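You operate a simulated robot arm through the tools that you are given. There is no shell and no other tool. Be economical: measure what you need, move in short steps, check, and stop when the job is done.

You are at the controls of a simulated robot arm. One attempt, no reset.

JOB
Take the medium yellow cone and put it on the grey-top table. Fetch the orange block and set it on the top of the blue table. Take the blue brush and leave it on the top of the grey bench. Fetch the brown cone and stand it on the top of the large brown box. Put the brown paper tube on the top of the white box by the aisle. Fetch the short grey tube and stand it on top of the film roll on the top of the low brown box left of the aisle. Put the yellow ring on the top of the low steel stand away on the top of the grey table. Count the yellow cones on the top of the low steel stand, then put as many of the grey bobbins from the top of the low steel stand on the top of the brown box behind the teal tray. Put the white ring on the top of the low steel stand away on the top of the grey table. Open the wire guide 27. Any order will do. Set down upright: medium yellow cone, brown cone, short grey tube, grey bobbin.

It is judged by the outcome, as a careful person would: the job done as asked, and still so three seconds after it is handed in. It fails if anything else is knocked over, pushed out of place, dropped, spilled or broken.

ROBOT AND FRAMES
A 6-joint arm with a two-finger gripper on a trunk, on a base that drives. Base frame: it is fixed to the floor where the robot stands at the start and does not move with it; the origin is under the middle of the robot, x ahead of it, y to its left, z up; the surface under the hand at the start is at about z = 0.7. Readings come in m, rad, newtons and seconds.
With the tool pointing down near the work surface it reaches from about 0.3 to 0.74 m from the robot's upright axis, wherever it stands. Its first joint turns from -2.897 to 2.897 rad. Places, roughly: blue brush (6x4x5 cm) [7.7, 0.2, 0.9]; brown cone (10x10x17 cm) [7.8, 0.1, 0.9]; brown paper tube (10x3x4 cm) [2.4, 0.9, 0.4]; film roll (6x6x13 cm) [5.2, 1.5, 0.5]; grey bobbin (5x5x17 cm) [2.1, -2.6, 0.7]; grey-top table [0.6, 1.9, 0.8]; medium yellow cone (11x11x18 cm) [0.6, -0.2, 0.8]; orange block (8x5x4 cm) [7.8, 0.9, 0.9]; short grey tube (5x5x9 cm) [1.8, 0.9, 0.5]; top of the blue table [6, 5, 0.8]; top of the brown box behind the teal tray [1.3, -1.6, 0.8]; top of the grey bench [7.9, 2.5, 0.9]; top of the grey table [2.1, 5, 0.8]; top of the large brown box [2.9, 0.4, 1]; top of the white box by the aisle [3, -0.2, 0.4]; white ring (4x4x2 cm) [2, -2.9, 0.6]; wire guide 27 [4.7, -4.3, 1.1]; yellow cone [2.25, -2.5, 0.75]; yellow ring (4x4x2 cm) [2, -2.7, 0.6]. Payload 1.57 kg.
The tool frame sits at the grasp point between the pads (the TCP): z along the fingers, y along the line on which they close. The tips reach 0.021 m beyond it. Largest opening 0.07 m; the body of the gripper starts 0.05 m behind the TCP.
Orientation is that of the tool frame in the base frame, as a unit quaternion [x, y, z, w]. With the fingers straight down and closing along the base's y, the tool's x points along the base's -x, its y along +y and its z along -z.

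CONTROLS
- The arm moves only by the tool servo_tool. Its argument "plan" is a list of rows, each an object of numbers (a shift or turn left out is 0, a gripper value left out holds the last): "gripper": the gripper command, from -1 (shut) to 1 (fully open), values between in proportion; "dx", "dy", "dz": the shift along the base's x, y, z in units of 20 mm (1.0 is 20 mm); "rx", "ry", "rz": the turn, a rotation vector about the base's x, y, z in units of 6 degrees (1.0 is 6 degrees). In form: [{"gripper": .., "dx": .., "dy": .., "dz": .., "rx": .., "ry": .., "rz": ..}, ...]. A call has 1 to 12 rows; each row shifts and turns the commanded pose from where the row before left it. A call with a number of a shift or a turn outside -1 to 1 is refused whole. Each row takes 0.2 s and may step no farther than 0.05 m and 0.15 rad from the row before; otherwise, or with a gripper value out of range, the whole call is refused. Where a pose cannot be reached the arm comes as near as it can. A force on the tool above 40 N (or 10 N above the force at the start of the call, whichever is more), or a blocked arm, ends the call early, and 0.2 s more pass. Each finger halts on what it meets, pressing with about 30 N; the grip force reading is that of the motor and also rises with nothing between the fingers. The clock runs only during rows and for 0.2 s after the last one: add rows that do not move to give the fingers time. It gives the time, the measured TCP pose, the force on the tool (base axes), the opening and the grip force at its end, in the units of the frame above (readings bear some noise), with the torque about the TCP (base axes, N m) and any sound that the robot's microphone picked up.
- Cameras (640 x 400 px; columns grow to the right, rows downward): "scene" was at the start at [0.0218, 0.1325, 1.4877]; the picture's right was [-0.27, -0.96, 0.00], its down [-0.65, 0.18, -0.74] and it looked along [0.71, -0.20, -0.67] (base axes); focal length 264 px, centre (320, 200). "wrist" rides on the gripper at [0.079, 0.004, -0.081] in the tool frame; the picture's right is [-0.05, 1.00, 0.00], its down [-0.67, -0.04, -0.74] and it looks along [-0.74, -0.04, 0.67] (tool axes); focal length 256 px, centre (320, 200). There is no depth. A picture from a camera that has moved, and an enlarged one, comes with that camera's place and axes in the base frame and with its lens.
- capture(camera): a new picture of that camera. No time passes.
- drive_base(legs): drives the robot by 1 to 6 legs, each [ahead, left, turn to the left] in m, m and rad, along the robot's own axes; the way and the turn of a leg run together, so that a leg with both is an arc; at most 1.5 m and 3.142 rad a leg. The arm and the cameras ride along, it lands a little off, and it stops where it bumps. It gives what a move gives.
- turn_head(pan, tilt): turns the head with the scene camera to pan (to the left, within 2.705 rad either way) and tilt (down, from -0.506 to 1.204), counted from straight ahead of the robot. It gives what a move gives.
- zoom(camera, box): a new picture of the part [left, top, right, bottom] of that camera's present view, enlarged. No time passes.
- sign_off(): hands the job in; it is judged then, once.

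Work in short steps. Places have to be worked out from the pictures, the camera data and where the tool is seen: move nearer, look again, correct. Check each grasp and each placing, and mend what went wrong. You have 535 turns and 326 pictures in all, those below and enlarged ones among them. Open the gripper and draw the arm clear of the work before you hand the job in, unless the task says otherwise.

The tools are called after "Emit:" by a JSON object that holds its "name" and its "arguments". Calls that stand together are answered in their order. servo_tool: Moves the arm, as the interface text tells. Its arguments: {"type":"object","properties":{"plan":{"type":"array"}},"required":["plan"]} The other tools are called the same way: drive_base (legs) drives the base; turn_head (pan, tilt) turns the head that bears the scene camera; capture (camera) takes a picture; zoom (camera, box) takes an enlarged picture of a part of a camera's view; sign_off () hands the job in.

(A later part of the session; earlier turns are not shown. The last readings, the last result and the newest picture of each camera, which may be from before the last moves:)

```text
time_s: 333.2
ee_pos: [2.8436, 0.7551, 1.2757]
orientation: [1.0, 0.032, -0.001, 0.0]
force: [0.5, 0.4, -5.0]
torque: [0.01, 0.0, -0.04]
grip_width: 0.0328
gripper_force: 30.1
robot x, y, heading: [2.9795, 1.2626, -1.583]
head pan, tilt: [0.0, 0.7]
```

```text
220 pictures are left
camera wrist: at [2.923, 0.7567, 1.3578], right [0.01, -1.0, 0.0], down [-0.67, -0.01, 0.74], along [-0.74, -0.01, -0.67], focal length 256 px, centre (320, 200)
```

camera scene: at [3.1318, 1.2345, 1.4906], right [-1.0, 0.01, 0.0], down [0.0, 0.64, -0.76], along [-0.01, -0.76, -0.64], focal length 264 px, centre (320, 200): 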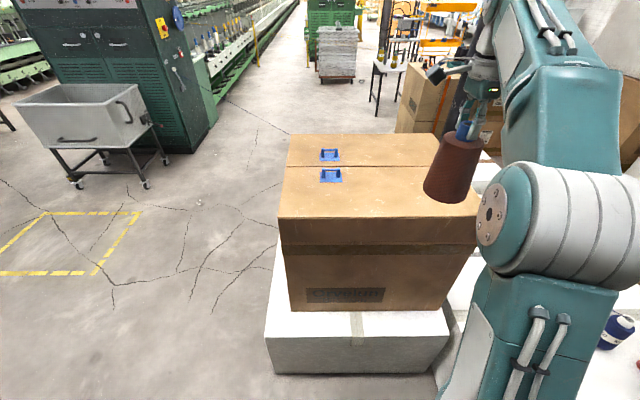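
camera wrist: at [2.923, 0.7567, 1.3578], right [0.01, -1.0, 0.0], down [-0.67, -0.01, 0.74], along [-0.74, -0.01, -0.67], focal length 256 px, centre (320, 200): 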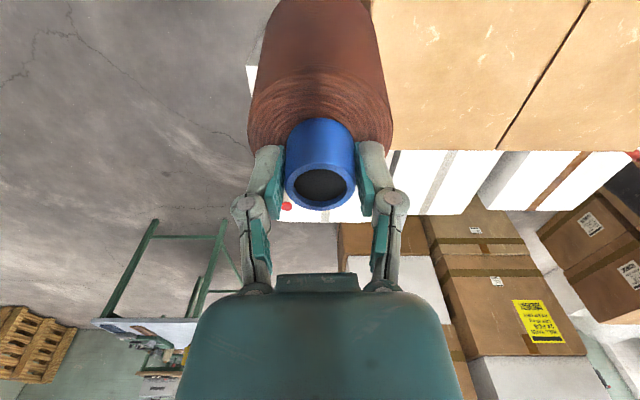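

The top's near edge is y≈0.705. I creep 9 cm further, then reach 9 cm out with the cone.

Emit:
{"name": "drive_base", "arguments": {"legs": [[0.09, 0, 0]]}}

Emit:
{"name": "servo_tool", "arguments": {"plan": [{"dx": 0.4, "dy": -0.8}, {"dx": 0.4, "dy": -0.9}, {"dx": 0.4, "dy": -0.9}, {"dy": -0.9}, {"dy": -0.9}, {"dz": -1}, {"dz": -1}, {}]}}

Emit:
{"name": "capture", "arguments": {"camera": "scene"}}

Emit:
{"name": "capture", "arguments": {"camera": "wrist"}}

```text
time_s: 334.3
ee_pos: [2.8422, 0.6656, 1.2759]
orientation: [1.0, 0.03, 0.0, 0.0]
force: [-0.1, -0.2, -5.5]
torque: [-0.01, 0.0, 0.01]
grip_width: 0.0327
gripper_force: 30.2
robot x, y, heading: [2.9808, 1.1766, -1.579]
head pan, tilt: [0.0, 0.7]
```

```text
time_s: 336.1
ee_pos: [2.8684, 0.5933, 1.2213]
orientation: [1.0, 0.032, 0.0, 0.001]
force: [-0.3, 0.0, -5.7]
torque: [0.01, -0.03, -0.01]
grip_width: 0.0328
gripper_force: 30.6
out of reach, approached as far as the arm can: row 4, 5
robot x, y, heading: [2.9774, 1.1718, -1.582]
head pan, tilt: [0.0, 0.7]
```

```text
219 pictures are left
camera scene: at [3.1312, 1.1452, 1.4905], right [-1.0, 0.01, 0.0], down [0.01, 0.65, -0.76], along [-0.01, -0.76, -0.65], focal length 264 px, centre (320, 200)
```

scene: 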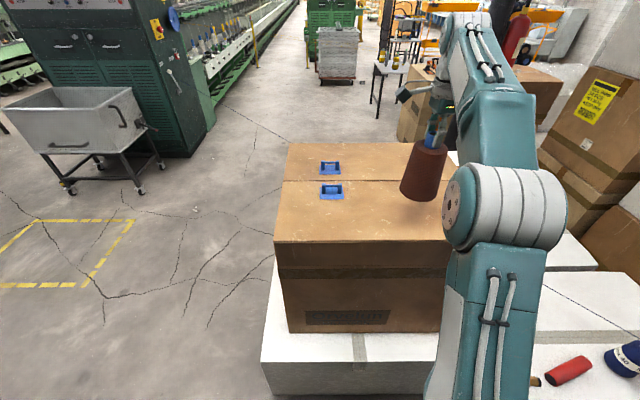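

```text
218 pictures are left
camera wrist: at [2.9488, 0.5962, 1.3017], right [0.01, -1.0, 0.0], down [-0.67, -0.01, 0.74], along [-0.74, -0.01, -0.67], focal length 256 px, centre (320, 200)
```

wrist: 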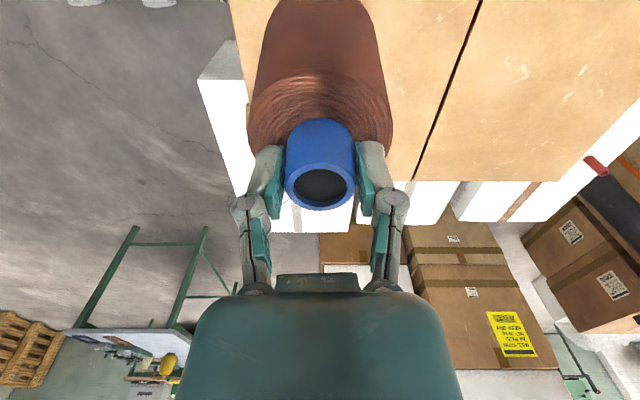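

The cone is over the box with margin. I lower carefully to contact.

Emit:
{"name": "servo_tool", "arguments": {"plan": [{"dz": -0.8}, {"dz": -0.6}, {"dz": -0.4}, {"dz": -0.3}, {"dz": -0.3}, {"dz": -0.3}, {"dz": -0.3}, {"dz": -0.3}, {}]}}

Emit:
{"name": "zoom", "arguments": {"camera": "scene", "box": [340, 100, 500, 250]}}

```text
time_s: 338.1
ee_pos: [2.87, 0.5955, 1.1545]
orientation: [1.0, 0.031, 0.0, 0.001]
force: [0.8, 0.8, -5.7]
torque: [-0.01, -0.01, -0.01]
grip_width: 0.0326
gripper_force: 29.8
robot x, y, heading: [2.9789, 1.1756, -1.579]
head pan, tilt: [0.0, 0.7]
```

```text
2.67 times, centred on (420, 175) of scene
camera zoom: at [3.1312, 1.1453, 1.4905], right [-1.0, 0.01, 0.0], down [0.01, 0.65, -0.76], along [-0.01, -0.76, -0.65], focal length 703 px, centre (53, 267)
```

zoom: 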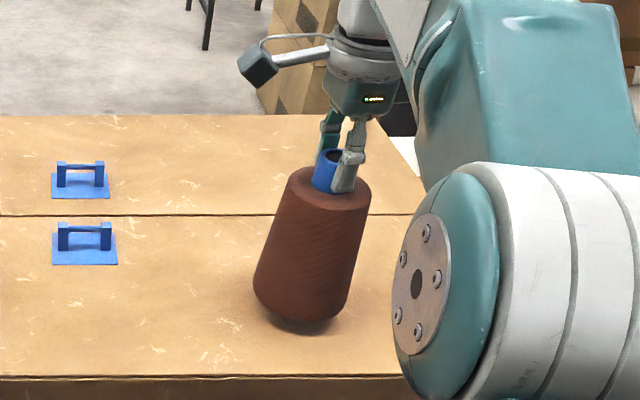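

Still just above the surface. I continue in 5 mm steps.

Emit:
{"name": "servo_tool", "arguments": {"plan": [{"dz": -0.25}, {"dz": -0.25}, {"dz": -0.25}, {"dz": -0.25}, {"dz": -0.25}, {"dz": -0.25}, {"dz": -0.25}, {}]}}

Emit:
{"name": "zoom", "arguments": {"camera": "scene", "box": [340, 100, 500, 250]}}

```text
time_s: 339.4
ee_pos: [2.8694, 0.593, 1.1369]
orientation: [0.999, 0.031, -0.003, 0.009]
force: [1.3, 6.1, 8.7]
torque: [0.64, -0.13, -0.02]
grip_width: 0.0328
gripper_force: 29.6
robot x, y, heading: [2.9792, 1.1726, -1.583]
head pan, tilt: [0.0, 0.7]
stopped in row 6: the force on the tool passed its limit at 56 N (the readings are from after the stop); the commanded pose is now the measured one
```

```text
2.67 times, centred on (420, 175) of scene
camera zoom: at [3.1318, 1.1467, 1.4906], right [-1.0, 0.01, 0.0], down [0.0, 0.64, -0.76], along [-0.01, -0.76, -0.64], focal length 703 px, centre (53, 267)
```

zoom: 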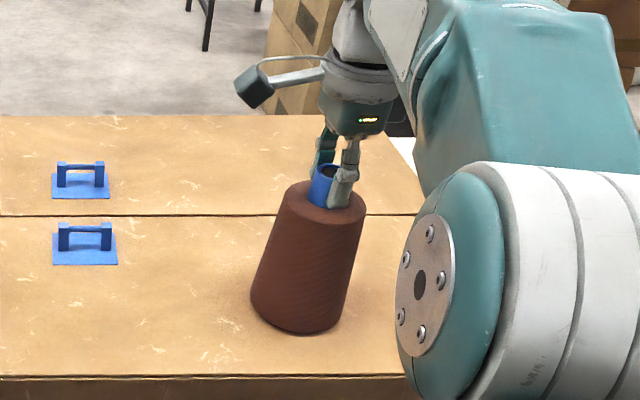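

It is on the box. I ease the pressure slightly, open slowly and rise straight up.

Emit:
{"name": "servo_tool", "arguments": {"plan": [{"dz": 0.1}, {}, {"gripper": 0}, {"gripper": 1}, {}, {}]}}

Emit:
{"name": "servo_tool", "arguments": {"plan": [{"dz": 0.5}, {"dz": 1}, {"dz": 1}, {"dz": 1}, {"dz": 1}, {"dz": 0.5}]}}

Emit:
{"name": "zoom", "arguments": {"camera": "scene", "box": [340, 100, 500, 250]}}

```text
time_s: 340.8
ee_pos: [2.8689, 0.5917, 1.139]
orientation: [0.999, 0.03, -0.002, 0.009]
force: [0.2, 0.7, 0.3]
torque: [0.01, -0.01, 0.02]
grip_width: 0.0699
gripper_force: 0.1
robot x, y, heading: [2.98, 1.1727, -1.574]
head pan, tilt: [0.0, 0.7]
```

```text
time_s: 342.2
ee_pos: [2.8679, 0.5922, 1.2368]
orientation: [1.0, 0.031, -0.001, 0.008]
force: [0.8, -0.1, -0.3]
torque: [0.0, 0.01, 0.02]
grip_width: 0.0702
gripper_force: 0.0
robot x, y, heading: [2.9802, 1.1735, -1.575]
head pan, tilt: [0.0, 0.7]
```

```text
2.67 times, centred on (420, 175) of scene
camera zoom: at [3.1313, 1.1453, 1.4905], right [-1.0, 0.01, 0.0], down [0.01, 0.65, -0.76], along [-0.01, -0.76, -0.65], focal length 703 px, centre (53, 267)
```

zoom: 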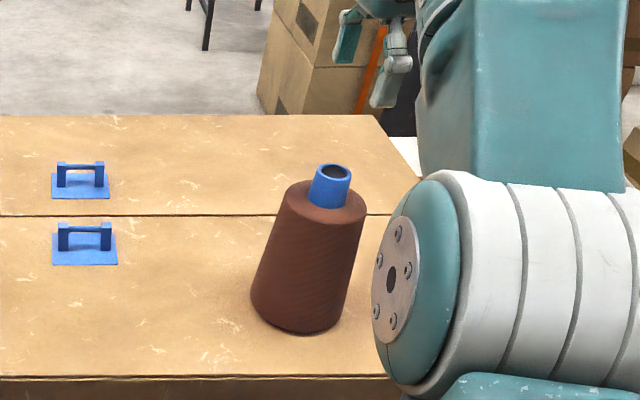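

The brown cone stands. Next the brown paper tube: I back off, slide right and look at it.

Emit:
{"name": "drive_base", "arguments": {"legs": [[-0.27, 0, 0], [0, -0.45, 0]]}}

Emit:
{"name": "turn_head", "arguments": {"pan": 0.0, "tilt": 0.95}}

Emit:
{"name": "capture", "arguments": {"camera": "scene"}}

```text
time_s: 346.4
ee_pos: [2.4289, 0.8675, 1.2377]
orientation: [0.999, 0.031, -0.004, 0.009]
force: [1.0, -0.3, -0.1]
torque: [0.02, 0.08, -0.01]
grip_width: 0.0702
gripper_force: 0.1
robot x, y, heading: [2.5305, 1.4431, -1.581]
head pan, tilt: [0.0, 0.7]
```

```text
time_s: 347.1
ee_pos: [2.4274, 0.8677, 1.2382]
orientation: [0.999, 0.031, -0.002, 0.009]
force: [0.8, 0.0, 0.2]
torque: [-0.01, 0.0, -0.02]
grip_width: 0.0699
gripper_force: 0.1
robot x, y, heading: [2.5365, 1.4449, -1.577]
head pan, tilt: [0.0, 0.949]
```

```text
214 pictures are left
camera scene: at [2.6916, 1.4308, 1.4707], right [-1.0, 0.01, 0.0], down [0.01, 0.81, -0.58], along [-0.01, -0.58, -0.81], focal length 264 px, centre (320, 200)
```

scene: 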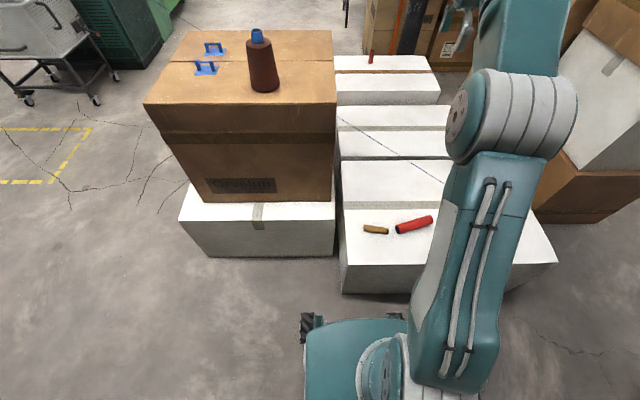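

Emit:
{"name": "zoom", "arguments": {"camera": "scene", "box": [340, 200, 440, 262]}}

Emit:
{"name": "capture", "arguments": {"camera": "wrist"}}

```text
6.40 times, centred on (390, 231) of scene
camera zoom: at [2.6916, 1.4308, 1.4707], right [-1.0, 0.01, 0.0], down [0.01, 0.81, -0.58], along [-0.01, -0.58, -0.81], focal length 1688 px, centre (-128, 2)
```

zoom: 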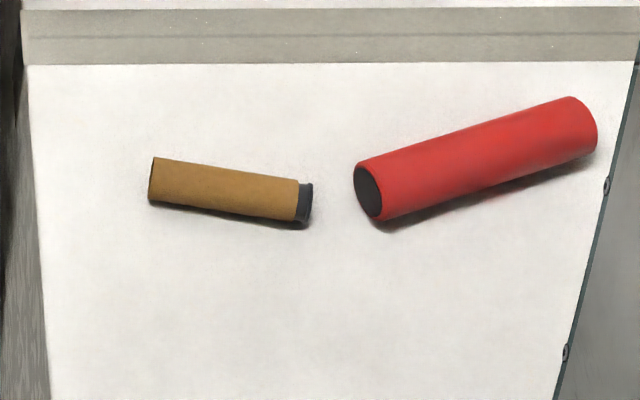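

```text
212 pictures are left
camera wrist: at [2.5065, 0.8701, 1.3184], right [0.01, -1.0, 0.02], down [-0.66, 0.01, 0.75], along [-0.75, -0.02, -0.66], focal length 256 px, centre (320, 200)
```

wrist: 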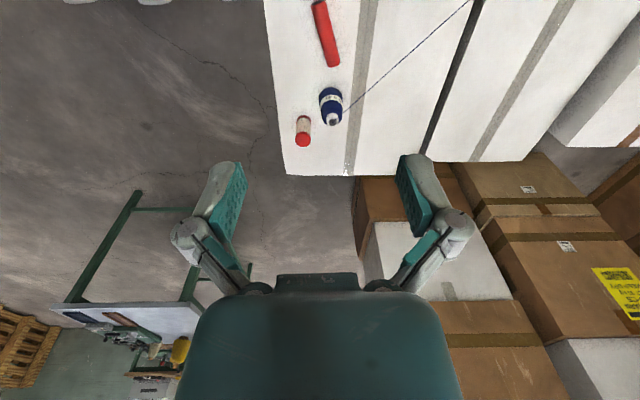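

The brown tube lies at (2.43, 0.854), tilted about -11° from x. I move 10 cm in, align the hand across it and descend in stages.

Emit:
{"name": "drive_base", "arguments": {"legs": [[0.1, 0, 0]]}}

Emit:
{"name": "servo_tool", "arguments": {"plan": [{"dy": 0.9, "dz": -1, "rz": -0.8, "rx": 0.15}, {"dy": 0.9, "dz": -1, "rz": -0.8}, {"dy": 0.9, "dz": -1, "rz": -0.8}, {"dy": 0.9, "dz": -1}, {"dy": 0.6, "dz": -1}, {"dz": -1}, {"dz": -1}, {"dz": -1}, {"dz": -1}, {"dz": -1}, {"dz": -1}, {"dz": -1}]}}

Emit:
{"name": "servo_tool", "arguments": {"plan": [{"dz": -1}, {"dz": -1}, {"dz": -1}, {"dz": -1}, {"dz": -1}, {"dz": -1}, {"dz": -1}, {"dz": -1}, {"dz": -1}, {"dz": -1}, {"dz": -1}, {"dz": -1}]}}

Emit:
{"name": "servo_tool", "arguments": {"plan": [{"dz": -1}, {"dz": -1}, {"dz": -1}, {"dz": -1}, {"dz": -1}, {"dz": -1}, {}]}}

Emit:
{"name": "capture", "arguments": {"camera": "wrist"}}

Emit:
{"name": "capture", "arguments": {"camera": "scene"}}

```text
time_s: 348.3
ee_pos: [2.4222, 0.7682, 1.2369]
orientation: [1.0, 0.029, -0.001, 0.009]
force: [-0.4, 0.5, -0.1]
torque: [-0.01, -0.01, -0.02]
grip_width: 0.07
gripper_force: 0.1
robot x, y, heading: [2.536, 1.3467, -1.583]
head pan, tilt: [0.0, 0.949]
```

```text
time_s: 350.9
ee_pos: [2.4229, 0.8527, 0.9975]
orientation: [0.995, -0.096, -0.002, 0.0]
force: [0.2, -0.7, 0.4]
torque: [0.01, 0.01, 0.0]
grip_width: 0.0701
gripper_force: 0.0
robot x, y, heading: [2.5334, 1.3469, -1.58]
head pan, tilt: [0.0, 0.949]
```

```text
time_s: 353.5
ee_pos: [2.4228, 0.8563, 0.7586]
orientation: [0.995, -0.096, -0.003, 0.0]
force: [-0.5, 0.7, 0.3]
torque: [0.0, 0.02, -0.02]
grip_width: 0.07
gripper_force: 0.1
robot x, y, heading: [2.5364, 1.3489, -1.576]
head pan, tilt: [0.0, 0.949]
```

```text
time_s: 355.1
ee_pos: [2.4219, 0.8541, 0.6353]
orientation: [0.995, -0.096, -0.002, 0.001]
force: [0.5, -0.3, 0.1]
torque: [0.03, -0.03, 0.01]
grip_width: 0.0698
gripper_force: 0.2
robot x, y, heading: [2.5329, 1.346, -1.585]
head pan, tilt: [0.0, 0.949]
```

```text
211 pictures are left
camera wrist: at [2.5002, 0.8363, 0.7172], right [-0.24, -0.97, 0.0], down [-0.64, 0.16, 0.75], along [-0.73, 0.18, -0.66], focal length 256 px, centre (320, 200)
```

wrist: 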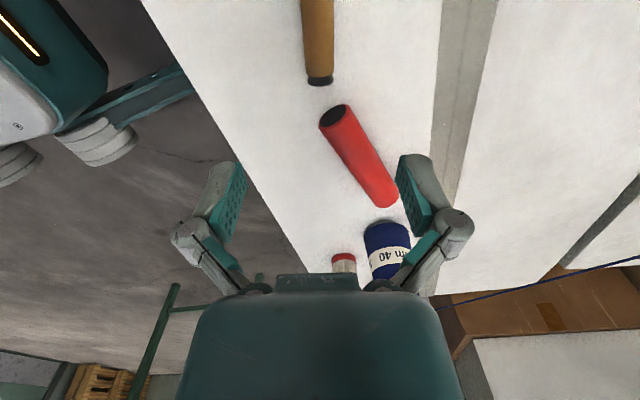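

```text
210 pictures are left
camera scene: at [2.6883, 1.3321, 1.4708], right [-1.0, 0.01, 0.0], down [0.01, 0.81, -0.58], along [-0.01, -0.58, -0.81], focal length 264 px, centre (320, 200)
```

scene: 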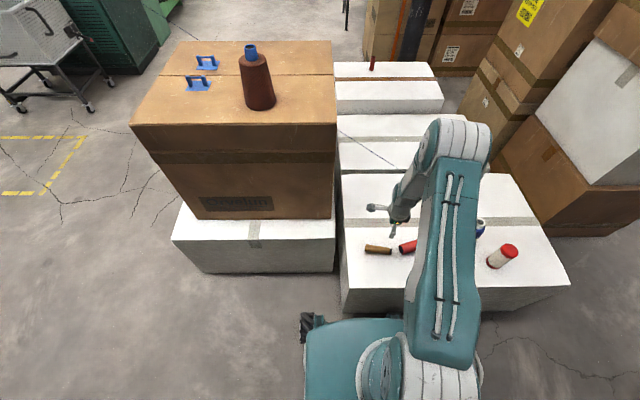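

The tube sits between and below the fingers. I shift 8 mm and descend to z≈0.46 to check.

Emit:
{"name": "servo_tool", "arguments": {"plan": [{"dx": 0.4, "dz": -1}, {"dz": -1}, {"dz": -1}, {"dz": -1}, {"dz": -1}, {"dz": -1}, {"dz": -1}, {"dz": -1}, {"dz": -0.6}, {}]}}

Emit:
{"name": "capture", "arguments": {"camera": "wrist"}}

Emit:
{"name": "zoom", "arguments": {"camera": "scene", "box": [340, 180, 440, 262]}}

```text
time_s: 357.3
ee_pos: [2.4312, 0.8557, 0.4655]
orientation: [0.995, -0.096, -0.002, 0.001]
force: [-0.4, 0.0, 0.2]
torque: [0.0, -0.01, -0.01]
grip_width: 0.0703
gripper_force: 0.1
robot x, y, heading: [2.5373, 1.3501, -1.582]
head pan, tilt: [0.0, 0.949]
```

```text
209 pictures are left
camera wrist: at [2.5091, 0.8365, 0.5468], right [-0.24, -0.97, 0.0], down [-0.64, 0.16, 0.75], along [-0.73, 0.18, -0.66], focal length 256 px, centre (320, 200)
```

wrist: 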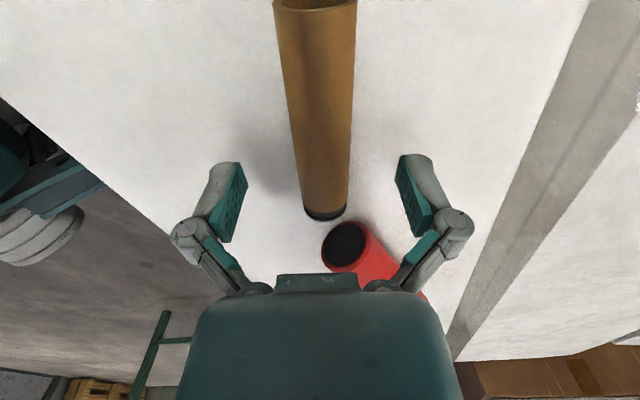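

```text
4.88 times, centred on (390, 221) of scene
camera zoom: at [2.6883, 1.332, 1.4708], right [-1.0, 0.01, 0.0], down [0.01, 0.81, -0.58], along [-0.01, -0.58, -0.81], focal length 1286 px, centre (-22, 98)
```

zoom: 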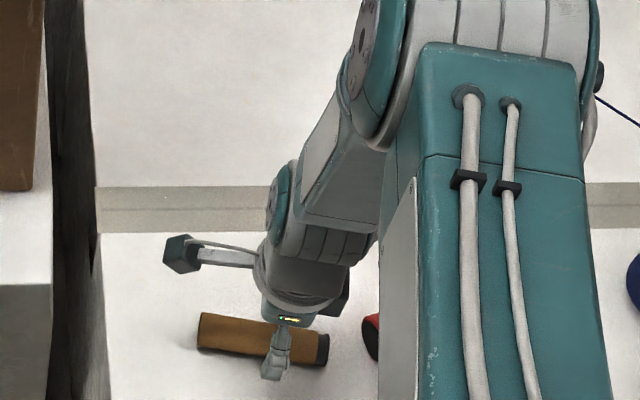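

Well aligned. I descend 2 cm more and close.

Emit:
{"name": "servo_tool", "arguments": {"plan": [{"dz": -0.5, "dx": 0.2}, {"dz": -0.5}, {}, {"gripper": -1}, {}, {}, {}]}}

Emit:
{"name": "servo_tool", "arguments": {"plan": [{"dz": 0.5}, {"dz": 1}, {"dz": 1}, {"dz": 1}, {}]}}

Emit:
{"name": "capture", "arguments": {"camera": "wrist"}}

```text
time_s: 358.9
ee_pos: [2.436, 0.855, 0.4471]
orientation: [0.995, -0.096, -0.001, 0.001]
force: [-0.3, -2.7, 11.1]
torque: [0.0, -0.03, -0.04]
grip_width: 0.0279
gripper_force: 29.7
robot x, y, heading: [2.5313, 1.3452, -1.583]
head pan, tilt: [0.0, 0.949]
```

```text
time_s: 360.1
ee_pos: [2.4348, 0.8546, 0.5159]
orientation: [0.995, -0.096, -0.003, 0.0]
force: [-0.7, -0.6, -0.2]
torque: [0.01, 0.02, 0.0]
grip_width: 0.0281
gripper_force: 29.9
robot x, y, heading: [2.5368, 1.3508, -1.58]
head pan, tilt: [0.0, 0.949]
```

```text
207 pictures are left
camera wrist: at [2.513, 0.836, 0.5963], right [-0.24, -0.97, 0.0], down [-0.64, 0.16, 0.75], along [-0.73, 0.18, -0.66], focal length 256 px, centre (320, 200)
```

wrist: 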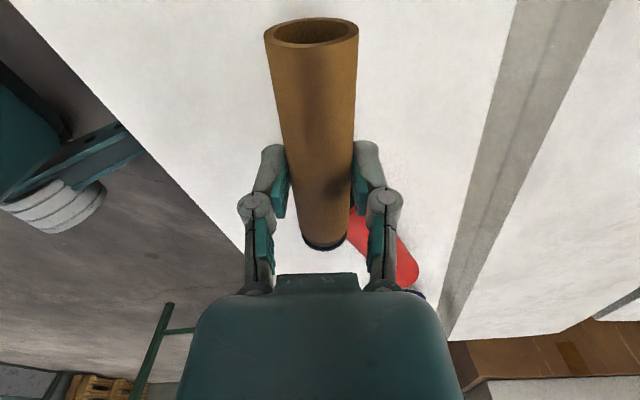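

The paper tube is held. I raise it and drive round the brown box to the aisle side to see the white box there.

Emit:
{"name": "servo_tool", "arguments": {"plan": [{"dz": 1}, {"dz": 1}, {"dz": 1}, {"dz": 1}, {"dz": 1}, {"dz": 1}, {"dz": 1}, {"dz": 1}, {"dz": 1}, {"dz": 1}, {"dz": 1}, {"dz": 1}]}}

Emit:
{"name": "drive_base", "arguments": {"legs": [[-0.4, 0, 0], [0, 1.25, 0]]}}

Emit:
{"name": "turn_head", "arguments": {"pan": -0.3, "tilt": 0.5}}

Emit:
{"name": "capture", "arguments": {"camera": "scene"}}

```text
time_s: 362.7
ee_pos: [2.4343, 0.855, 0.7551]
orientation: [0.995, -0.095, -0.001, 0.0]
force: [-0.1, 0.1, 0.6]
torque: [0.02, -0.03, -0.01]
grip_width: 0.0282
gripper_force: 30.2
robot x, y, heading: [2.5305, 1.3489, -1.58]
head pan, tilt: [0.0, 0.949]
```

```text
time_s: 371.2
ee_pos: [3.7215, 1.2562, 0.7554]
orientation: [0.997, -0.083, 0.0, 0.001]
force: [-0.4, -0.3, -0.6]
torque: [-0.01, 0.01, 0.0]
grip_width: 0.0278
gripper_force: 29.9
robot x, y, heading: [3.8092, 1.7533, -1.557]
head pan, tilt: [0.0, 0.949]
```

```text
time_s: 372.1
ee_pos: [3.7211, 1.256, 0.7548]
orientation: [0.997, -0.083, -0.002, 0.0]
force: [-0.2, 0.7, -0.4]
torque: [-0.01, 0.01, 0.0]
grip_width: 0.0279
gripper_force: 30.3
robot x, y, heading: [3.808, 1.7543, -1.556]
head pan, tilt: [-0.3, 0.499]
```

```text
206 pictures are left
camera scene: at [3.936, 1.7255, 1.5082], right [-0.96, 0.28, 0.0], down [0.13, 0.46, -0.88], along [-0.25, -0.84, -0.48], focal length 264 px, centre (320, 200)
```

scene: 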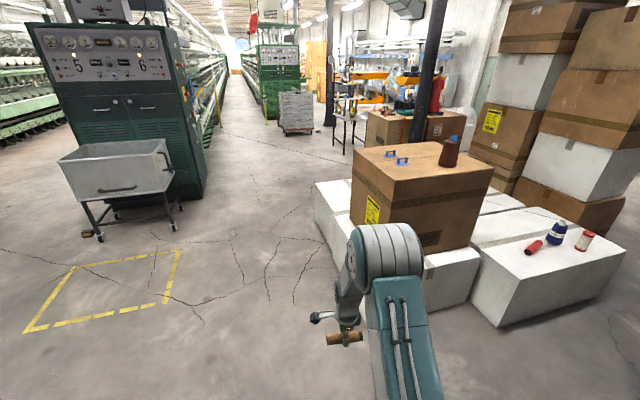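

I see the aisle-side white box (x up to ~3.34, y about -0.46 to 0.1). I drive alongside, then turn right to face it.

Emit:
{"name": "drive_base", "arguments": {"legs": [[1.0, 0.03, -0.014], [0.95, 0.03, 0], [0, 0, -1.571]]}}

Emit:
{"name": "turn_head", "arguments": {"pan": 0.1, "tilt": 0.75}}

Emit:
{"name": "capture", "arguments": {"camera": "scene"}}

```text
time_s: 385.7
ee_pos: [3.4029, -0.1211, 0.7562]
orientation: [-0.646, 0.763, 0.001, 0.001]
force: [-0.4, 0.1, -1.0]
torque: [0.0, 0.0, 0.01]
grip_width: 0.028
gripper_force: 29.9
robot x, y, heading: [3.9041, -0.2101, -3.125]
head pan, tilt: [-0.3, 0.499]
```

```text
time_s: 386.6
ee_pos: [3.4045, -0.1207, 0.7555]
orientation: [-0.647, 0.763, 0.003, 0.0]
force: [-0.3, 0.9, -0.3]
torque: [0.0, -0.01, 0.0]
grip_width: 0.0279
gripper_force: 30.2
robot x, y, heading: [3.8997, -0.2082, -3.123]
head pan, tilt: [0.099, 0.75]
```

```text
205 pictures are left
camera scene: at [3.8761, -0.3718, 1.4863], right [-0.11, 0.99, 0.0], down [0.68, 0.08, -0.73], along [-0.73, -0.08, -0.68], focal length 264 px, centre (320, 200)
```

scene: 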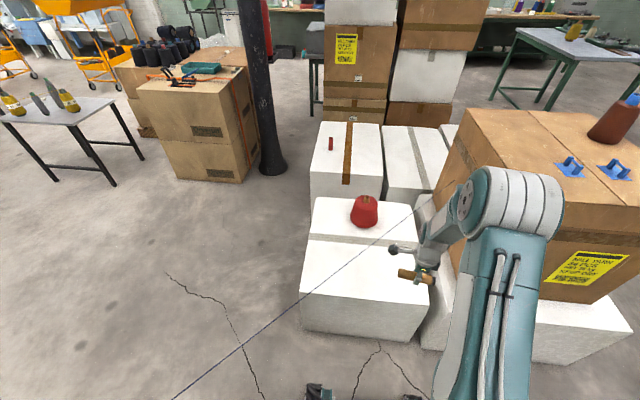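

A thin thread crosses the view from the blue cone toward the lower left. I look where it leads before moving on.

Emit:
{"name": "turn_head", "arguments": {"pan": 0.9, "tilt": 0.9}}

Emit:
{"name": "capture", "arguments": {"camera": "scene"}}

Emit:
{"name": "capture", "arguments": {"camera": "wrist"}}

```text
time_s: 387.7
ee_pos: [3.4036, -0.1205, 0.7566]
orientation: [-0.646, 0.763, 0.003, 0.0]
force: [0.1, -0.7, -1.0]
torque: [-0.03, 0.03, -0.03]
grip_width: 0.0277
gripper_force: 30.1
robot x, y, heading: [3.8966, -0.2109, -3.131]
head pan, tilt: [0.901, 0.901]
```

```text
204 pictures are left
camera scene: at [3.9125, -0.4223, 1.4744], right [-0.79, 0.61, 0.0], down [0.48, 0.62, -0.62], along [-0.38, -0.49, -0.78], focal length 264 px, centre (320, 200)
```

scene: 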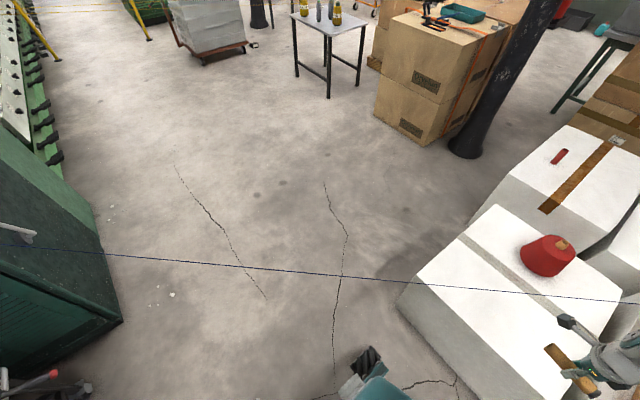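

```text
203 pictures are left
camera wrist: at [3.3869, -0.1987, 0.8375], right [-0.98, 0.22, 0.0], down [0.15, 0.65, 0.75], along [0.16, 0.73, -0.66], focal length 256 px, centre (320, 200)
```

wrist: 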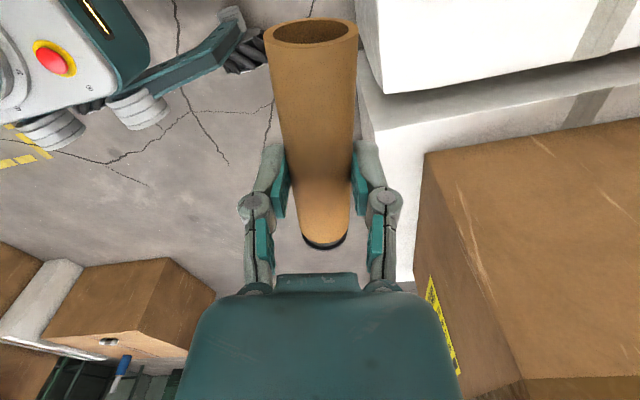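

A thread is stretched from the blue cone diagonally across the aisle to the green machine at roughly z≈0.6: I must never cross it. I stay on its near side, shift right/forward a bit, and turn the hand so camera and tube point my way.

Emit:
{"name": "drive_base", "arguments": {"legs": [[0.15, -0.15, 0]]}}

Emit:
{"name": "servo_tool", "arguments": {"plan": [{"rz": 1}, {"rz": 1}, {"rz": 1}, {"rz": 1}, {"rz": 1}, {"rz": 1}, {"rz": 1}, {"rz": 1}, {"rz": 1}, {"rz": 1}, {"rz": 1}, {"rz": 1}]}}

Emit:
{"name": "turn_head", "arguments": {"pan": 0.2, "tilt": 0.8}}

Emit:
{"name": "capture", "arguments": {"camera": "scene"}}

Emit:
{"name": "capture", "arguments": {"camera": "wrist"}}

```text
time_s: 389.4
ee_pos: [3.2529, 0.0207, 0.7564]
orientation: [-0.646, 0.763, 0.004, 0.002]
force: [0.0, 0.8, 0.0]
torque: [0.03, -0.02, -0.03]
grip_width: 0.0281
gripper_force: 29.8
robot x, y, heading: [3.746, -0.063, -3.128]
head pan, tilt: [0.901, 0.901]
```

```text
time_s: 392.0
ee_pos: [3.2533, 0.025, 0.7559]
orientation: [0.972, -0.236, -0.001, 0.002]
force: [0.3, -0.3, -0.5]
torque: [0.0, 0.01, 0.01]
grip_width: 0.0282
gripper_force: 29.9
robot x, y, heading: [3.7484, -0.0659, -3.128]
head pan, tilt: [0.901, 0.901]
```

```text
time_s: 393.0
ee_pos: [3.2529, 0.0248, 0.7566]
orientation: [0.971, -0.239, -0.001, 0.002]
force: [-0.4, 0.4, -0.5]
torque: [0.0, 0.03, -0.01]
grip_width: 0.0279
gripper_force: 30.3
robot x, y, heading: [3.7489, -0.0652, -3.127]
head pan, tilt: [0.201, 0.799]
```

```text
202 pictures are left
camera scene: at [3.7284, -0.2342, 1.4823], right [-0.21, 0.98, 0.0], down [0.7, 0.15, -0.7], along [-0.68, -0.15, -0.72], focal length 264 px, centre (320, 200)
```

scene: 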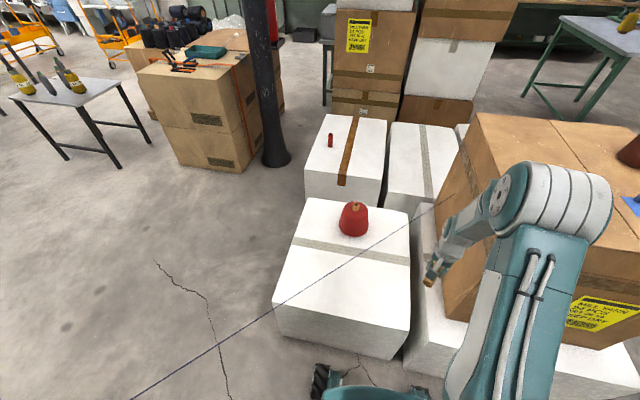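

```text
201 pictures are left
camera wrist: at [3.3218, -0.0148, 0.8378], right [-0.51, -0.86, 0.0], down [-0.57, 0.34, 0.75], along [-0.64, 0.38, -0.67], focal length 256 px, centre (320, 200)
```

wrist: 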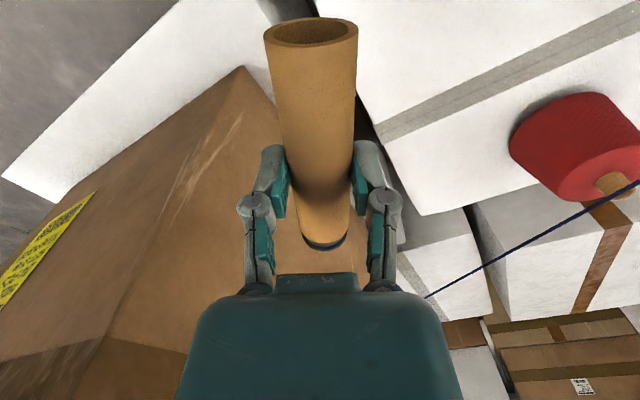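

Triangulation puts the thread through (3.09, -0.08, 0.72) and (3.48, -0.41, 0.78); the box top spans x 2.73–3.34, y -0.54–0.02. I'll lay the tube at (3.26, -0.06), parallel to the thread, about 12 cm clear of it.

Emit:
{"name": "servo_tool", "arguments": {"plan": [{"rz": -0.9, "dy": -0.8}, {"rz": -0.9, "dy": -0.9}, {"dy": -0.9, "dx": 0.3}, {"dy": -0.9}, {"dy": -0.7}, {"dz": -1}, {"dz": -1}, {"dz": -1}, {"dz": -1}, {"dz": -1}, {}]}}

Emit:
{"name": "capture", "arguments": {"camera": "scene"}}

Emit:
{"name": "capture", "arguments": {"camera": "wrist"}}

```text
time_s: 395.4
ee_pos: [3.26, -0.0604, 0.656]
orientation: [0.945, -0.327, -0.001, 0.001]
force: [-0.6, 0.3, -0.5]
torque: [0.0, 0.02, -0.03]
grip_width: 0.0281
gripper_force: 30.3
robot x, y, heading: [3.7461, -0.0627, -3.127]
head pan, tilt: [0.201, 0.799]
```

```text
200 pictures are left
camera scene: at [3.7282, -0.2347, 1.4822], right [-0.21, 0.98, 0.0], down [0.7, 0.15, -0.7], along [-0.68, -0.15, -0.72], focal length 264 px, centre (320, 200)
```

scene: 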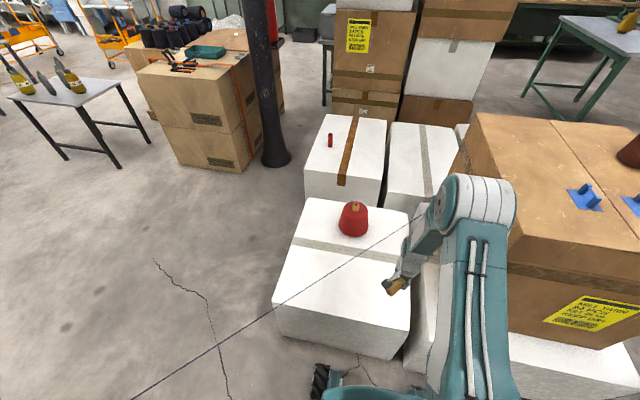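

```text
199 pictures are left
camera wrist: at [3.3205, -0.1119, 0.7376], right [-0.66, -0.75, 0.0], down [-0.5, 0.44, 0.75], along [-0.56, 0.49, -0.67], focal length 256 px, centre (320, 200)
```

wrist: 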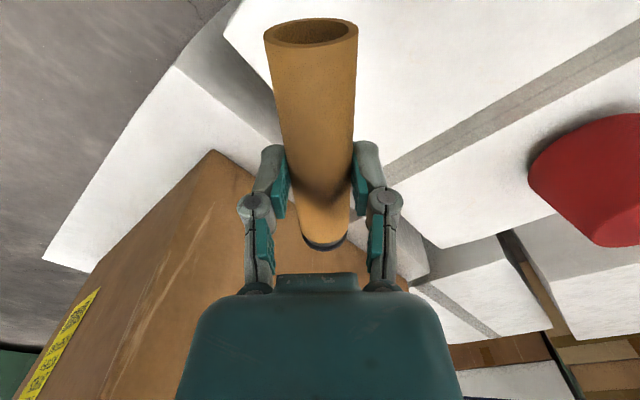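

The box corner is confirmed at (3.33, 0.02), so the tube has margin. I lower to just above the surface.

Emit:
{"name": "servo_tool", "arguments": {"plan": [{"dz": -1}, {"dz": -1}, {"dz": -1}, {"dz": -1}, {"dz": -1}, {"dz": -1}, {"dz": -1}, {"dz": -1}, {}]}}

Emit:
{"name": "zoom", "arguments": {"camera": "scene", "box": [260, 170, 500, 320]}}

```text
time_s: 397.4
ee_pos: [3.2602, -0.0591, 0.4965]
orientation: [0.945, -0.327, -0.001, 0.002]
force: [-1.2, -0.3, -0.1]
torque: [-0.03, 0.01, 0.02]
grip_width: 0.0278
gripper_force: 30.1
robot x, y, heading: [3.7437, -0.0614, -3.126]
head pan, tilt: [0.201, 0.799]
```

```text
2.67 times, centred on (380, 245) of scene
camera zoom: at [3.728, -0.2347, 1.4822], right [-0.21, 0.98, 0.0], down [0.7, 0.15, -0.7], along [-0.68, -0.15, -0.72], focal length 703 px, centre (160, 80)
```

zoom: 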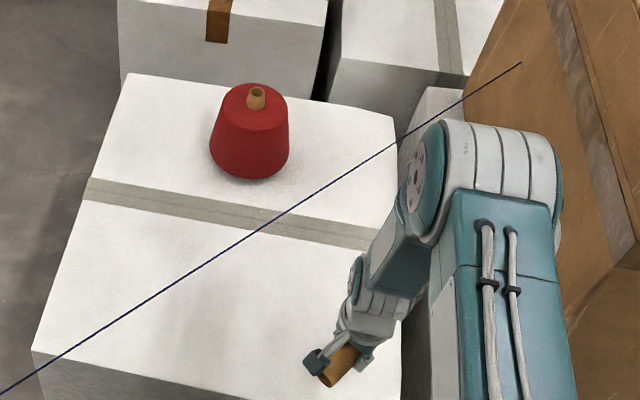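

Clear of the thread and red cone. I lower in fine steps to contact.

Emit:
{"name": "servo_tool", "arguments": {"plan": [{"dz": -0.5}, {"dz": -0.4}, {"dz": -0.3}, {"dz": -0.2}, {"dz": -0.2}, {"dz": -0.2}, {"dz": -0.2}, {}]}}

Emit:
{"name": "zoom", "arguments": {"camera": "scene", "box": [260, 170, 500, 320]}}

```text
time_s: 399.2
ee_pos: [3.26, -0.0594, 0.4569]
orientation: [0.945, -0.328, -0.001, 0.001]
force: [0.0, -0.1, -0.1]
torque: [0.0, 0.03, -0.03]
grip_width: 0.0279
gripper_force: 29.8
robot x, y, heading: [3.7472, -0.0668, -3.128]
head pan, tilt: [0.201, 0.799]
```

```text
2.67 times, centred on (380, 245) of scene
camera zoom: at [3.7281, -0.2347, 1.4822], right [-0.21, 0.98, 0.0], down [0.7, 0.15, -0.7], along [-0.68, -0.15, -0.72], focal length 703 px, centre (160, 80)
```

zoom: 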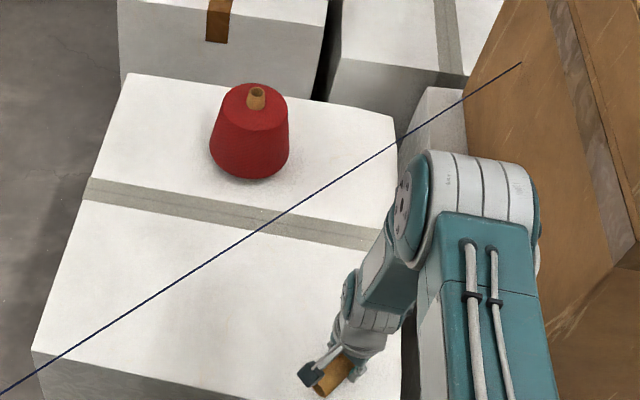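

Emit:
{"name": "servo_tool", "arguments": {"plan": [{"dz": -0.2}, {"dz": -0.2}, {"dz": -0.2}, {"dz": -0.2}, {"dz": -0.2}, {}]}}

Emit:
{"name": "capture", "arguments": {"camera": "wrist"}}

```text
time_s: 400.4
ee_pos: [3.2582, -0.0585, 0.4406]
orientation: [0.944, -0.329, -0.002, 0.001]
force: [7.2, 0.5, 17.9]
torque: [0.33, -0.04, -0.07]
grip_width: 0.0276
gripper_force: 30.1
robot x, y, heading: [3.749, -0.0653, -3.131]
head pan, tilt: [0.201, 0.799]
stopped in row 5: the force on the tool passed its limit at 48 N (the readings are from after the stop); the commanded pose is now the measured one
```

```text
196 pictures are left
camera wrist: at [3.3183, -0.1106, 0.5216], right [-0.66, -0.75, 0.0], down [-0.5, 0.44, 0.75], along [-0.56, 0.49, -0.67], focal length 256 px, centre (320, 200)
```

wrist: 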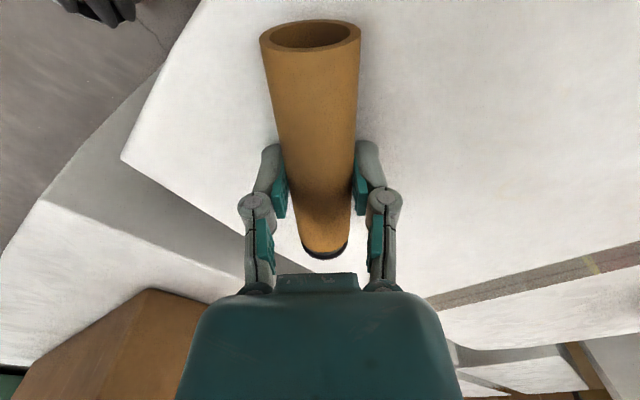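

The tube rests on the box. I release and rise straight up.

Emit:
{"name": "servo_tool", "arguments": {"plan": [{"dz": 0.05}, {"gripper": 0}, {"gripper": 1}, {}, {}, {"dz": 0.5}, {"dz": 1}, {"dz": 1}, {"dz": 1}, {"dz": 1}, {"dz": 1}, {"dz": 1}]}}

Emit:
{"name": "capture", "arguments": {"camera": "wrist"}}

```text
time_s: 403.0
ee_pos: [3.2601, -0.0603, 0.5709]
orientation: [0.944, -0.329, -0.003, 0.001]
force: [-0.3, 0.2, -0.2]
torque: [0.0, 0.0, 0.01]
grip_width: 0.0699
gripper_force: 0.1
robot x, y, heading: [3.7491, -0.0652, -3.132]
head pan, tilt: [0.201, 0.799]
```

```text
195 pictures are left
camera wrist: at [3.319, -0.1116, 0.6524], right [-0.66, -0.75, 0.0], down [-0.5, 0.44, 0.75], along [-0.56, 0.49, -0.67], focal length 256 px, centre (320, 200)
```

wrist: 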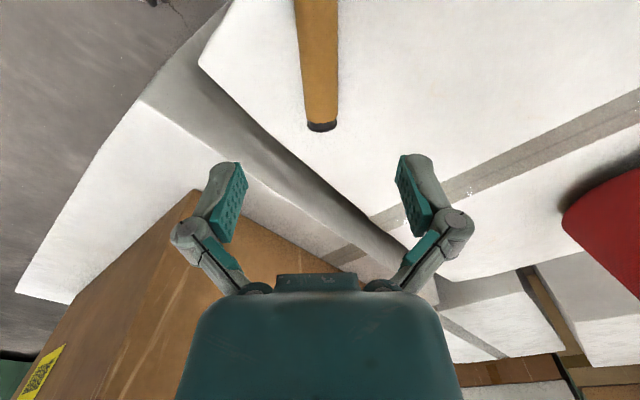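

Tube placed and well clear. To reach the far side without crossing the thread I must go the long way round via my start position. I raise the arm, back off and drive out.

Emit:
{"name": "servo_tool", "arguments": {"plan": [{"dz": 1}, {"dz": 1}, {"dz": 1}, {"dz": 1}, {"dz": 1}, {"dz": 1}, {"dz": 1}, {"dz": 1}, {"dz": 1}, {"dz": 1}, {"dz": 1}, {"dz": 1}]}}

Emit:
{"name": "servo_tool", "arguments": {"plan": [{"dz": 1}, {"dz": 1}, {"dz": 1}, {"dz": 1}, {"dz": 1}, {"dz": 1}, {"dz": 1}, {"dz": 1}, {"dz": 1}, {"dz": 1}, {"dz": 1}, {"dz": 1}]}}

Emit:
{"name": "drive_base", "arguments": {"legs": [[-0.4, 0, 0], [0, -0.9, 0], [0, -0.9, 0]]}}

Emit:
{"name": "turn_head", "arguments": {"pan": 0.0, "tilt": 0.5}}

Emit:
{"name": "capture", "arguments": {"camera": "scene"}}

```text
time_s: 405.6
ee_pos: [3.2563, -0.0567, 0.8102]
orientation: [0.944, -0.329, -0.001, 0.001]
force: [0.5, -0.2, 0.2]
torque: [0.0, -0.01, 0.01]
grip_width: 0.0699
gripper_force: 0.0
robot x, y, heading: [3.7481, -0.0653, -3.126]
head pan, tilt: [0.201, 0.799]
```

```text
time_s: 408.2
ee_pos: [3.2556, -0.0592, 1.0504]
orientation: [0.945, -0.328, -0.003, 0.001]
force: [-0.4, -1.2, -0.1]
torque: [-0.01, -0.01, -0.04]
grip_width: 0.0699
gripper_force: 0.0
robot x, y, heading: [3.7511, -0.0614, -3.126]
head pan, tilt: [0.201, 0.799]
```

```text
time_s: 419.4
ee_pos: [3.6579, 1.768, 1.0499]
orientation: [0.94, -0.34, -0.003, 0.001]
force: [0.2, -0.2, 0.6]
torque: [-0.01, 0.02, 0.01]
grip_width: 0.07
gripper_force: 0.1
robot x, y, heading: [4.1477, 1.7505, 3.13]
head pan, tilt: [0.201, 0.799]
```

```text
time_s: 420.2
ee_pos: [3.6578, 1.7679, 1.0492]
orientation: [0.94, -0.34, -0.003, 0.001]
force: [-0.1, -0.3, 0.1]
torque: [0.0, -0.04, -0.01]
grip_width: 0.0699
gripper_force: 0.0
robot x, y, heading: [4.1504, 1.7524, 3.13]
head pan, tilt: [0.0, 0.499]
```

```text
194 pictures are left
camera scene: at [4.1138, 1.597, 1.5081], right [0.01, 1.0, 0.0], down [0.48, 0.0, -0.88], along [-0.88, 0.01, -0.48], focal length 264 px, centre (320, 200)
```

scene: 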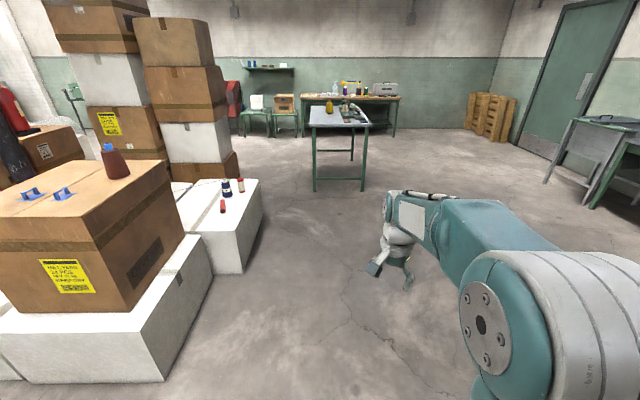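

I drive back toward the start through the gap, in small checked legs.

Emit:
{"name": "drive_base", "arguments": {"legs": [[1.2, 0.05, 0], [1.14, 0.05, 0]]}}

Emit:
{"name": "turn_head", "arguments": {"pan": 0.6, "tilt": 0.9}}

Emit:
{"name": "capture", "arguments": {"camera": "scene"}}

```text
time_s: 431.8
ee_pos: [1.2958, 1.7008, 1.0514]
orientation: [0.94, -0.342, -0.002, 0.0]
force: [0.4, 1.2, 0.4]
torque: [0.0, -0.02, -0.02]
grip_width: 0.0698
gripper_force: 0.0
robot x, y, heading: [1.7861, 1.6814, 3.127]
head pan, tilt: [0.0, 0.499]
```

```text
time_s: 432.8
ee_pos: [1.2963, 1.7005, 1.0497]
orientation: [0.94, -0.342, -0.002, 0.0]
force: [-0.3, -0.6, 0.3]
torque: [0.0, -0.05, 0.03]
grip_width: 0.0696
gripper_force: 0.0
robot x, y, heading: [1.7858, 1.6796, 3.128]
head pan, tilt: [0.6, 0.901]
```

```text
193 pictures are left
camera scene: at [1.7787, 1.4842, 1.4744], right [-0.55, 0.83, 0.0], down [0.65, 0.43, -0.62], along [-0.52, -0.34, -0.78], focal length 264 px, centre (320, 200)
```

scene: 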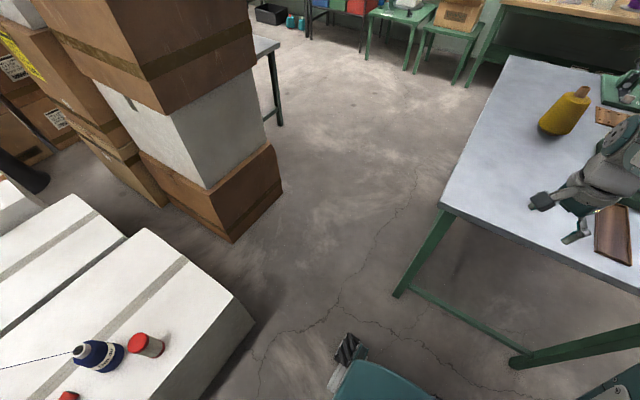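

The gap corners are (1.15, 1.52) and (1.67, 1.10). I pass through its middle at a matching heading.

Emit:
{"name": "drive_base", "arguments": {"legs": [[0, 0, 0.814], [0.5, 0, 0]]}}

Emit:
{"name": "drive_base", "arguments": {"legs": [[0.45, 0, 0], [0, 0, -0.8], [1.4, 0, 0]]}}

Emit:
{"name": "turn_head", "arguments": {"pan": 1.3, "tilt": 0.5}}

Emit:
{"name": "capture", "arguments": {"camera": "scene"}}

```text
time_s: 437.9
ee_pos: [1.0945, 0.9749, 1.0494]
orientation: [0.998, 0.063, -0.001, 0.002]
force: [0.0, 0.1, 0.4]
torque: [0.0, 0.0, 0.01]
grip_width: 0.0699
gripper_force: 0.0
robot x, y, heading: [1.4429, 1.3216, -2.334]
head pan, tilt: [0.6, 0.901]
```

```text
time_s: 449.3
ee_pos: [-0.7628, 1.0015, 1.0495]
orientation: [0.943, -0.334, -0.002, 0.001]
force: [0.3, 0.3, 1.0]
torque: [0.01, -0.02, 0.04]
grip_width: 0.0703
gripper_force: 0.1
robot x, y, heading: [-0.2687, 0.9919, -3.14]
head pan, tilt: [0.6, 0.901]
```

```text
time_s: 450.4
ee_pos: [-0.7623, 0.9998, 1.0493]
orientation: [0.943, -0.333, -0.003, 0.001]
force: [0.5, 0.2, 0.8]
torque: [-0.04, 0.02, -0.02]
grip_width: 0.0699
gripper_force: 0.1
robot x, y, heading: [-0.2714, 0.9893, -3.14]
head pan, tilt: [1.3, 0.499]
```

```text
192 pictures are left
camera scene: at [-0.2383, 0.7487, 1.5082], right [-0.96, 0.27, 0.0], down [0.13, 0.46, -0.88], along [-0.23, -0.85, -0.48], focal length 264 px, centre (320, 200)
```

scene: 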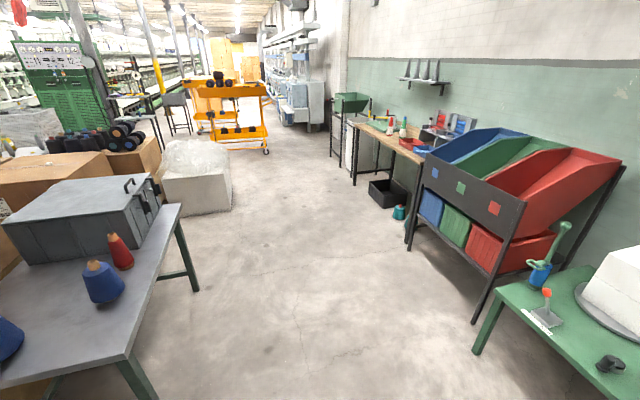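

The lane to the -y side is open. I turn and drive along x≈-0.5.

Emit:
{"name": "drive_base", "arguments": {"legs": [[0, 0, 1.57], [0.5, -0.25, 0], [1.3, 0, 0], [1.3, 0, 0]]}}

Emit:
{"name": "turn_head", "arguments": {"pan": 0.7, "tilt": 0.4}}

Emit:
{"name": "capture", "arguments": {"camera": "scene"}}

```text
time_s: 469.9
ee_pos: [-0.5776, -2.6587, 1.0495]
orientation: [0.907, 0.422, -0.001, 0.002]
force: [0.1, -0.6, -0.5]
torque: [0.01, 0.03, 0.03]
grip_width: 0.0697
gripper_force: 0.2
robot x, y, heading: [-0.5585, -2.1708, -1.588]
head pan, tilt: [1.3, 0.499]
```

```text
time_s: 470.9
ee_pos: [-0.578, -2.6602, 1.0498]
orientation: [0.906, 0.422, 0.0, 0.003]
force: [0.1, -0.2, -0.4]
torque: [0.0, 0.05, 0.01]
grip_width: 0.0701
gripper_force: 0.1
robot x, y, heading: [-0.5547, -2.1662, -1.59]
head pan, tilt: [0.7, 0.4]
```

```text
191 pictures are left
camera scene: at [-0.3441, -2.1843, 1.5173], right [-0.77, -0.63, 0.0], down [-0.25, 0.3, -0.92], along [0.58, -0.71, -0.39], focal length 264 px, centre (320, 200)
```

scene: 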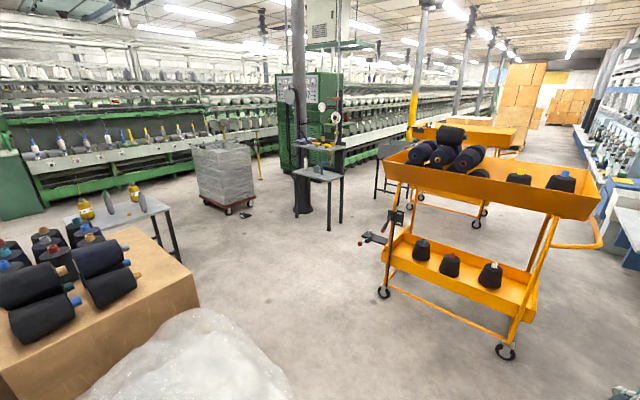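

I see the steel stand behind the box with black bobbins. I zoom in there and on the frame.

Emit:
{"name": "zoom", "arguments": {"camera": "scene", "box": [20, 160, 260, 310]}}

Emit:
{"name": "zoom", "arguments": {"camera": "scene", "box": [0, 90, 320, 220]}}

```text
2.67 times, centred on (140, 235) of scene
camera zoom: at [-0.3441, -2.1843, 1.5173], right [-0.77, -0.63, 0.0], down [-0.25, 0.3, -0.92], along [0.58, -0.71, -0.39], focal length 703 px, centre (800, 107)
```

zoom: 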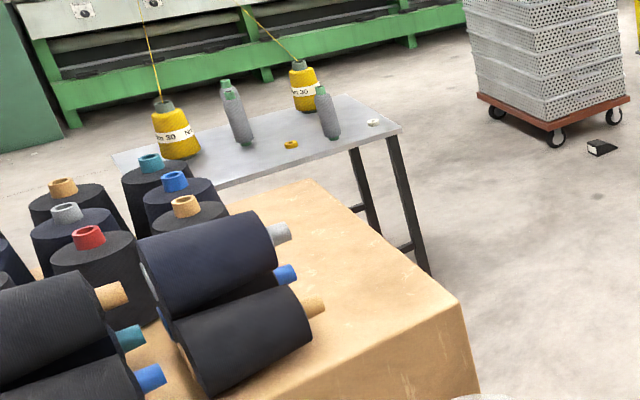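

```text
2.00 times, centred on (160, 155) of scene
camera zoom: at [-0.3441, -2.1843, 1.5173], right [-0.77, -0.63, 0.0], down [-0.25, 0.3, -0.92], along [0.58, -0.71, -0.39], focal length 527 px, centre (640, 290)
```

zoom: 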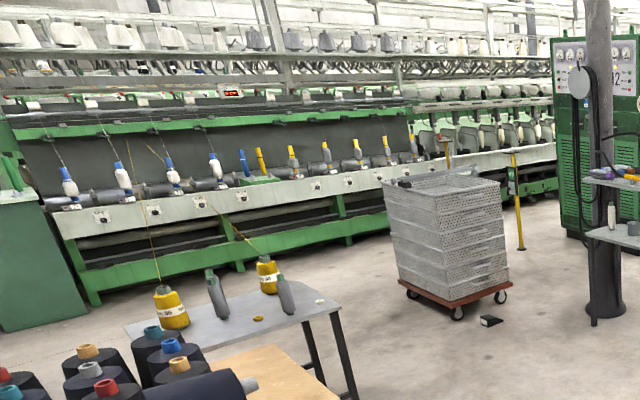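

The stand (x≈1.83–2.25, y≈-2.92 to -2.3) holds two yellow cones, each with a thread running to the spinning frame, two grey bobbins and two rings. I approach from its -y end, keeping off those threads.

Emit:
{"name": "drive_base", "arguments": {"legs": [[0.85, 0, 0], [0, 0, 1.59], [1.4, -0.08, 0]]}}

Emit:
{"name": "turn_head", "arguments": {"pan": 0.1, "tilt": 0.4}}

Emit:
{"name": "capture", "arguments": {"camera": "scene"}}

```text
time_s: 486.0
ee_pos: [1.3015, -3.1235, 1.0501]
orientation: [0.337, 0.942, 0.002, 0.002]
force: [-1.2, 0.0, -0.1]
torque: [-0.02, 0.02, 0.03]
grip_width: 0.0697
gripper_force: 0.0
robot x, y, heading: [0.8129, -3.1114, -0.003]
head pan, tilt: [0.7, 0.4]
```

```text
time_s: 487.0
ee_pos: [1.3007, -3.1239, 1.0496]
orientation: [0.337, 0.942, 0.001, 0.002]
force: [-0.2, 0.3, -1.5]
torque: [0.0, 0.03, -0.04]
grip_width: 0.0701
gripper_force: 0.0
robot x, y, heading: [0.8128, -3.1114, -0.004]
head pan, tilt: [0.099, 0.4]
```

```text
188 pictures are left
camera scene: at [0.8445, -2.9463, 1.5173], right [0.1, -1.0, 0.0], down [-0.39, -0.04, -0.92], along [0.92, 0.09, -0.39], focal length 264 px, centre (320, 200)
```

scene: 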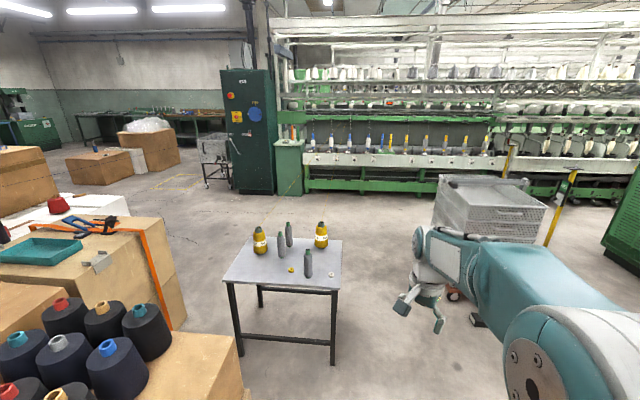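

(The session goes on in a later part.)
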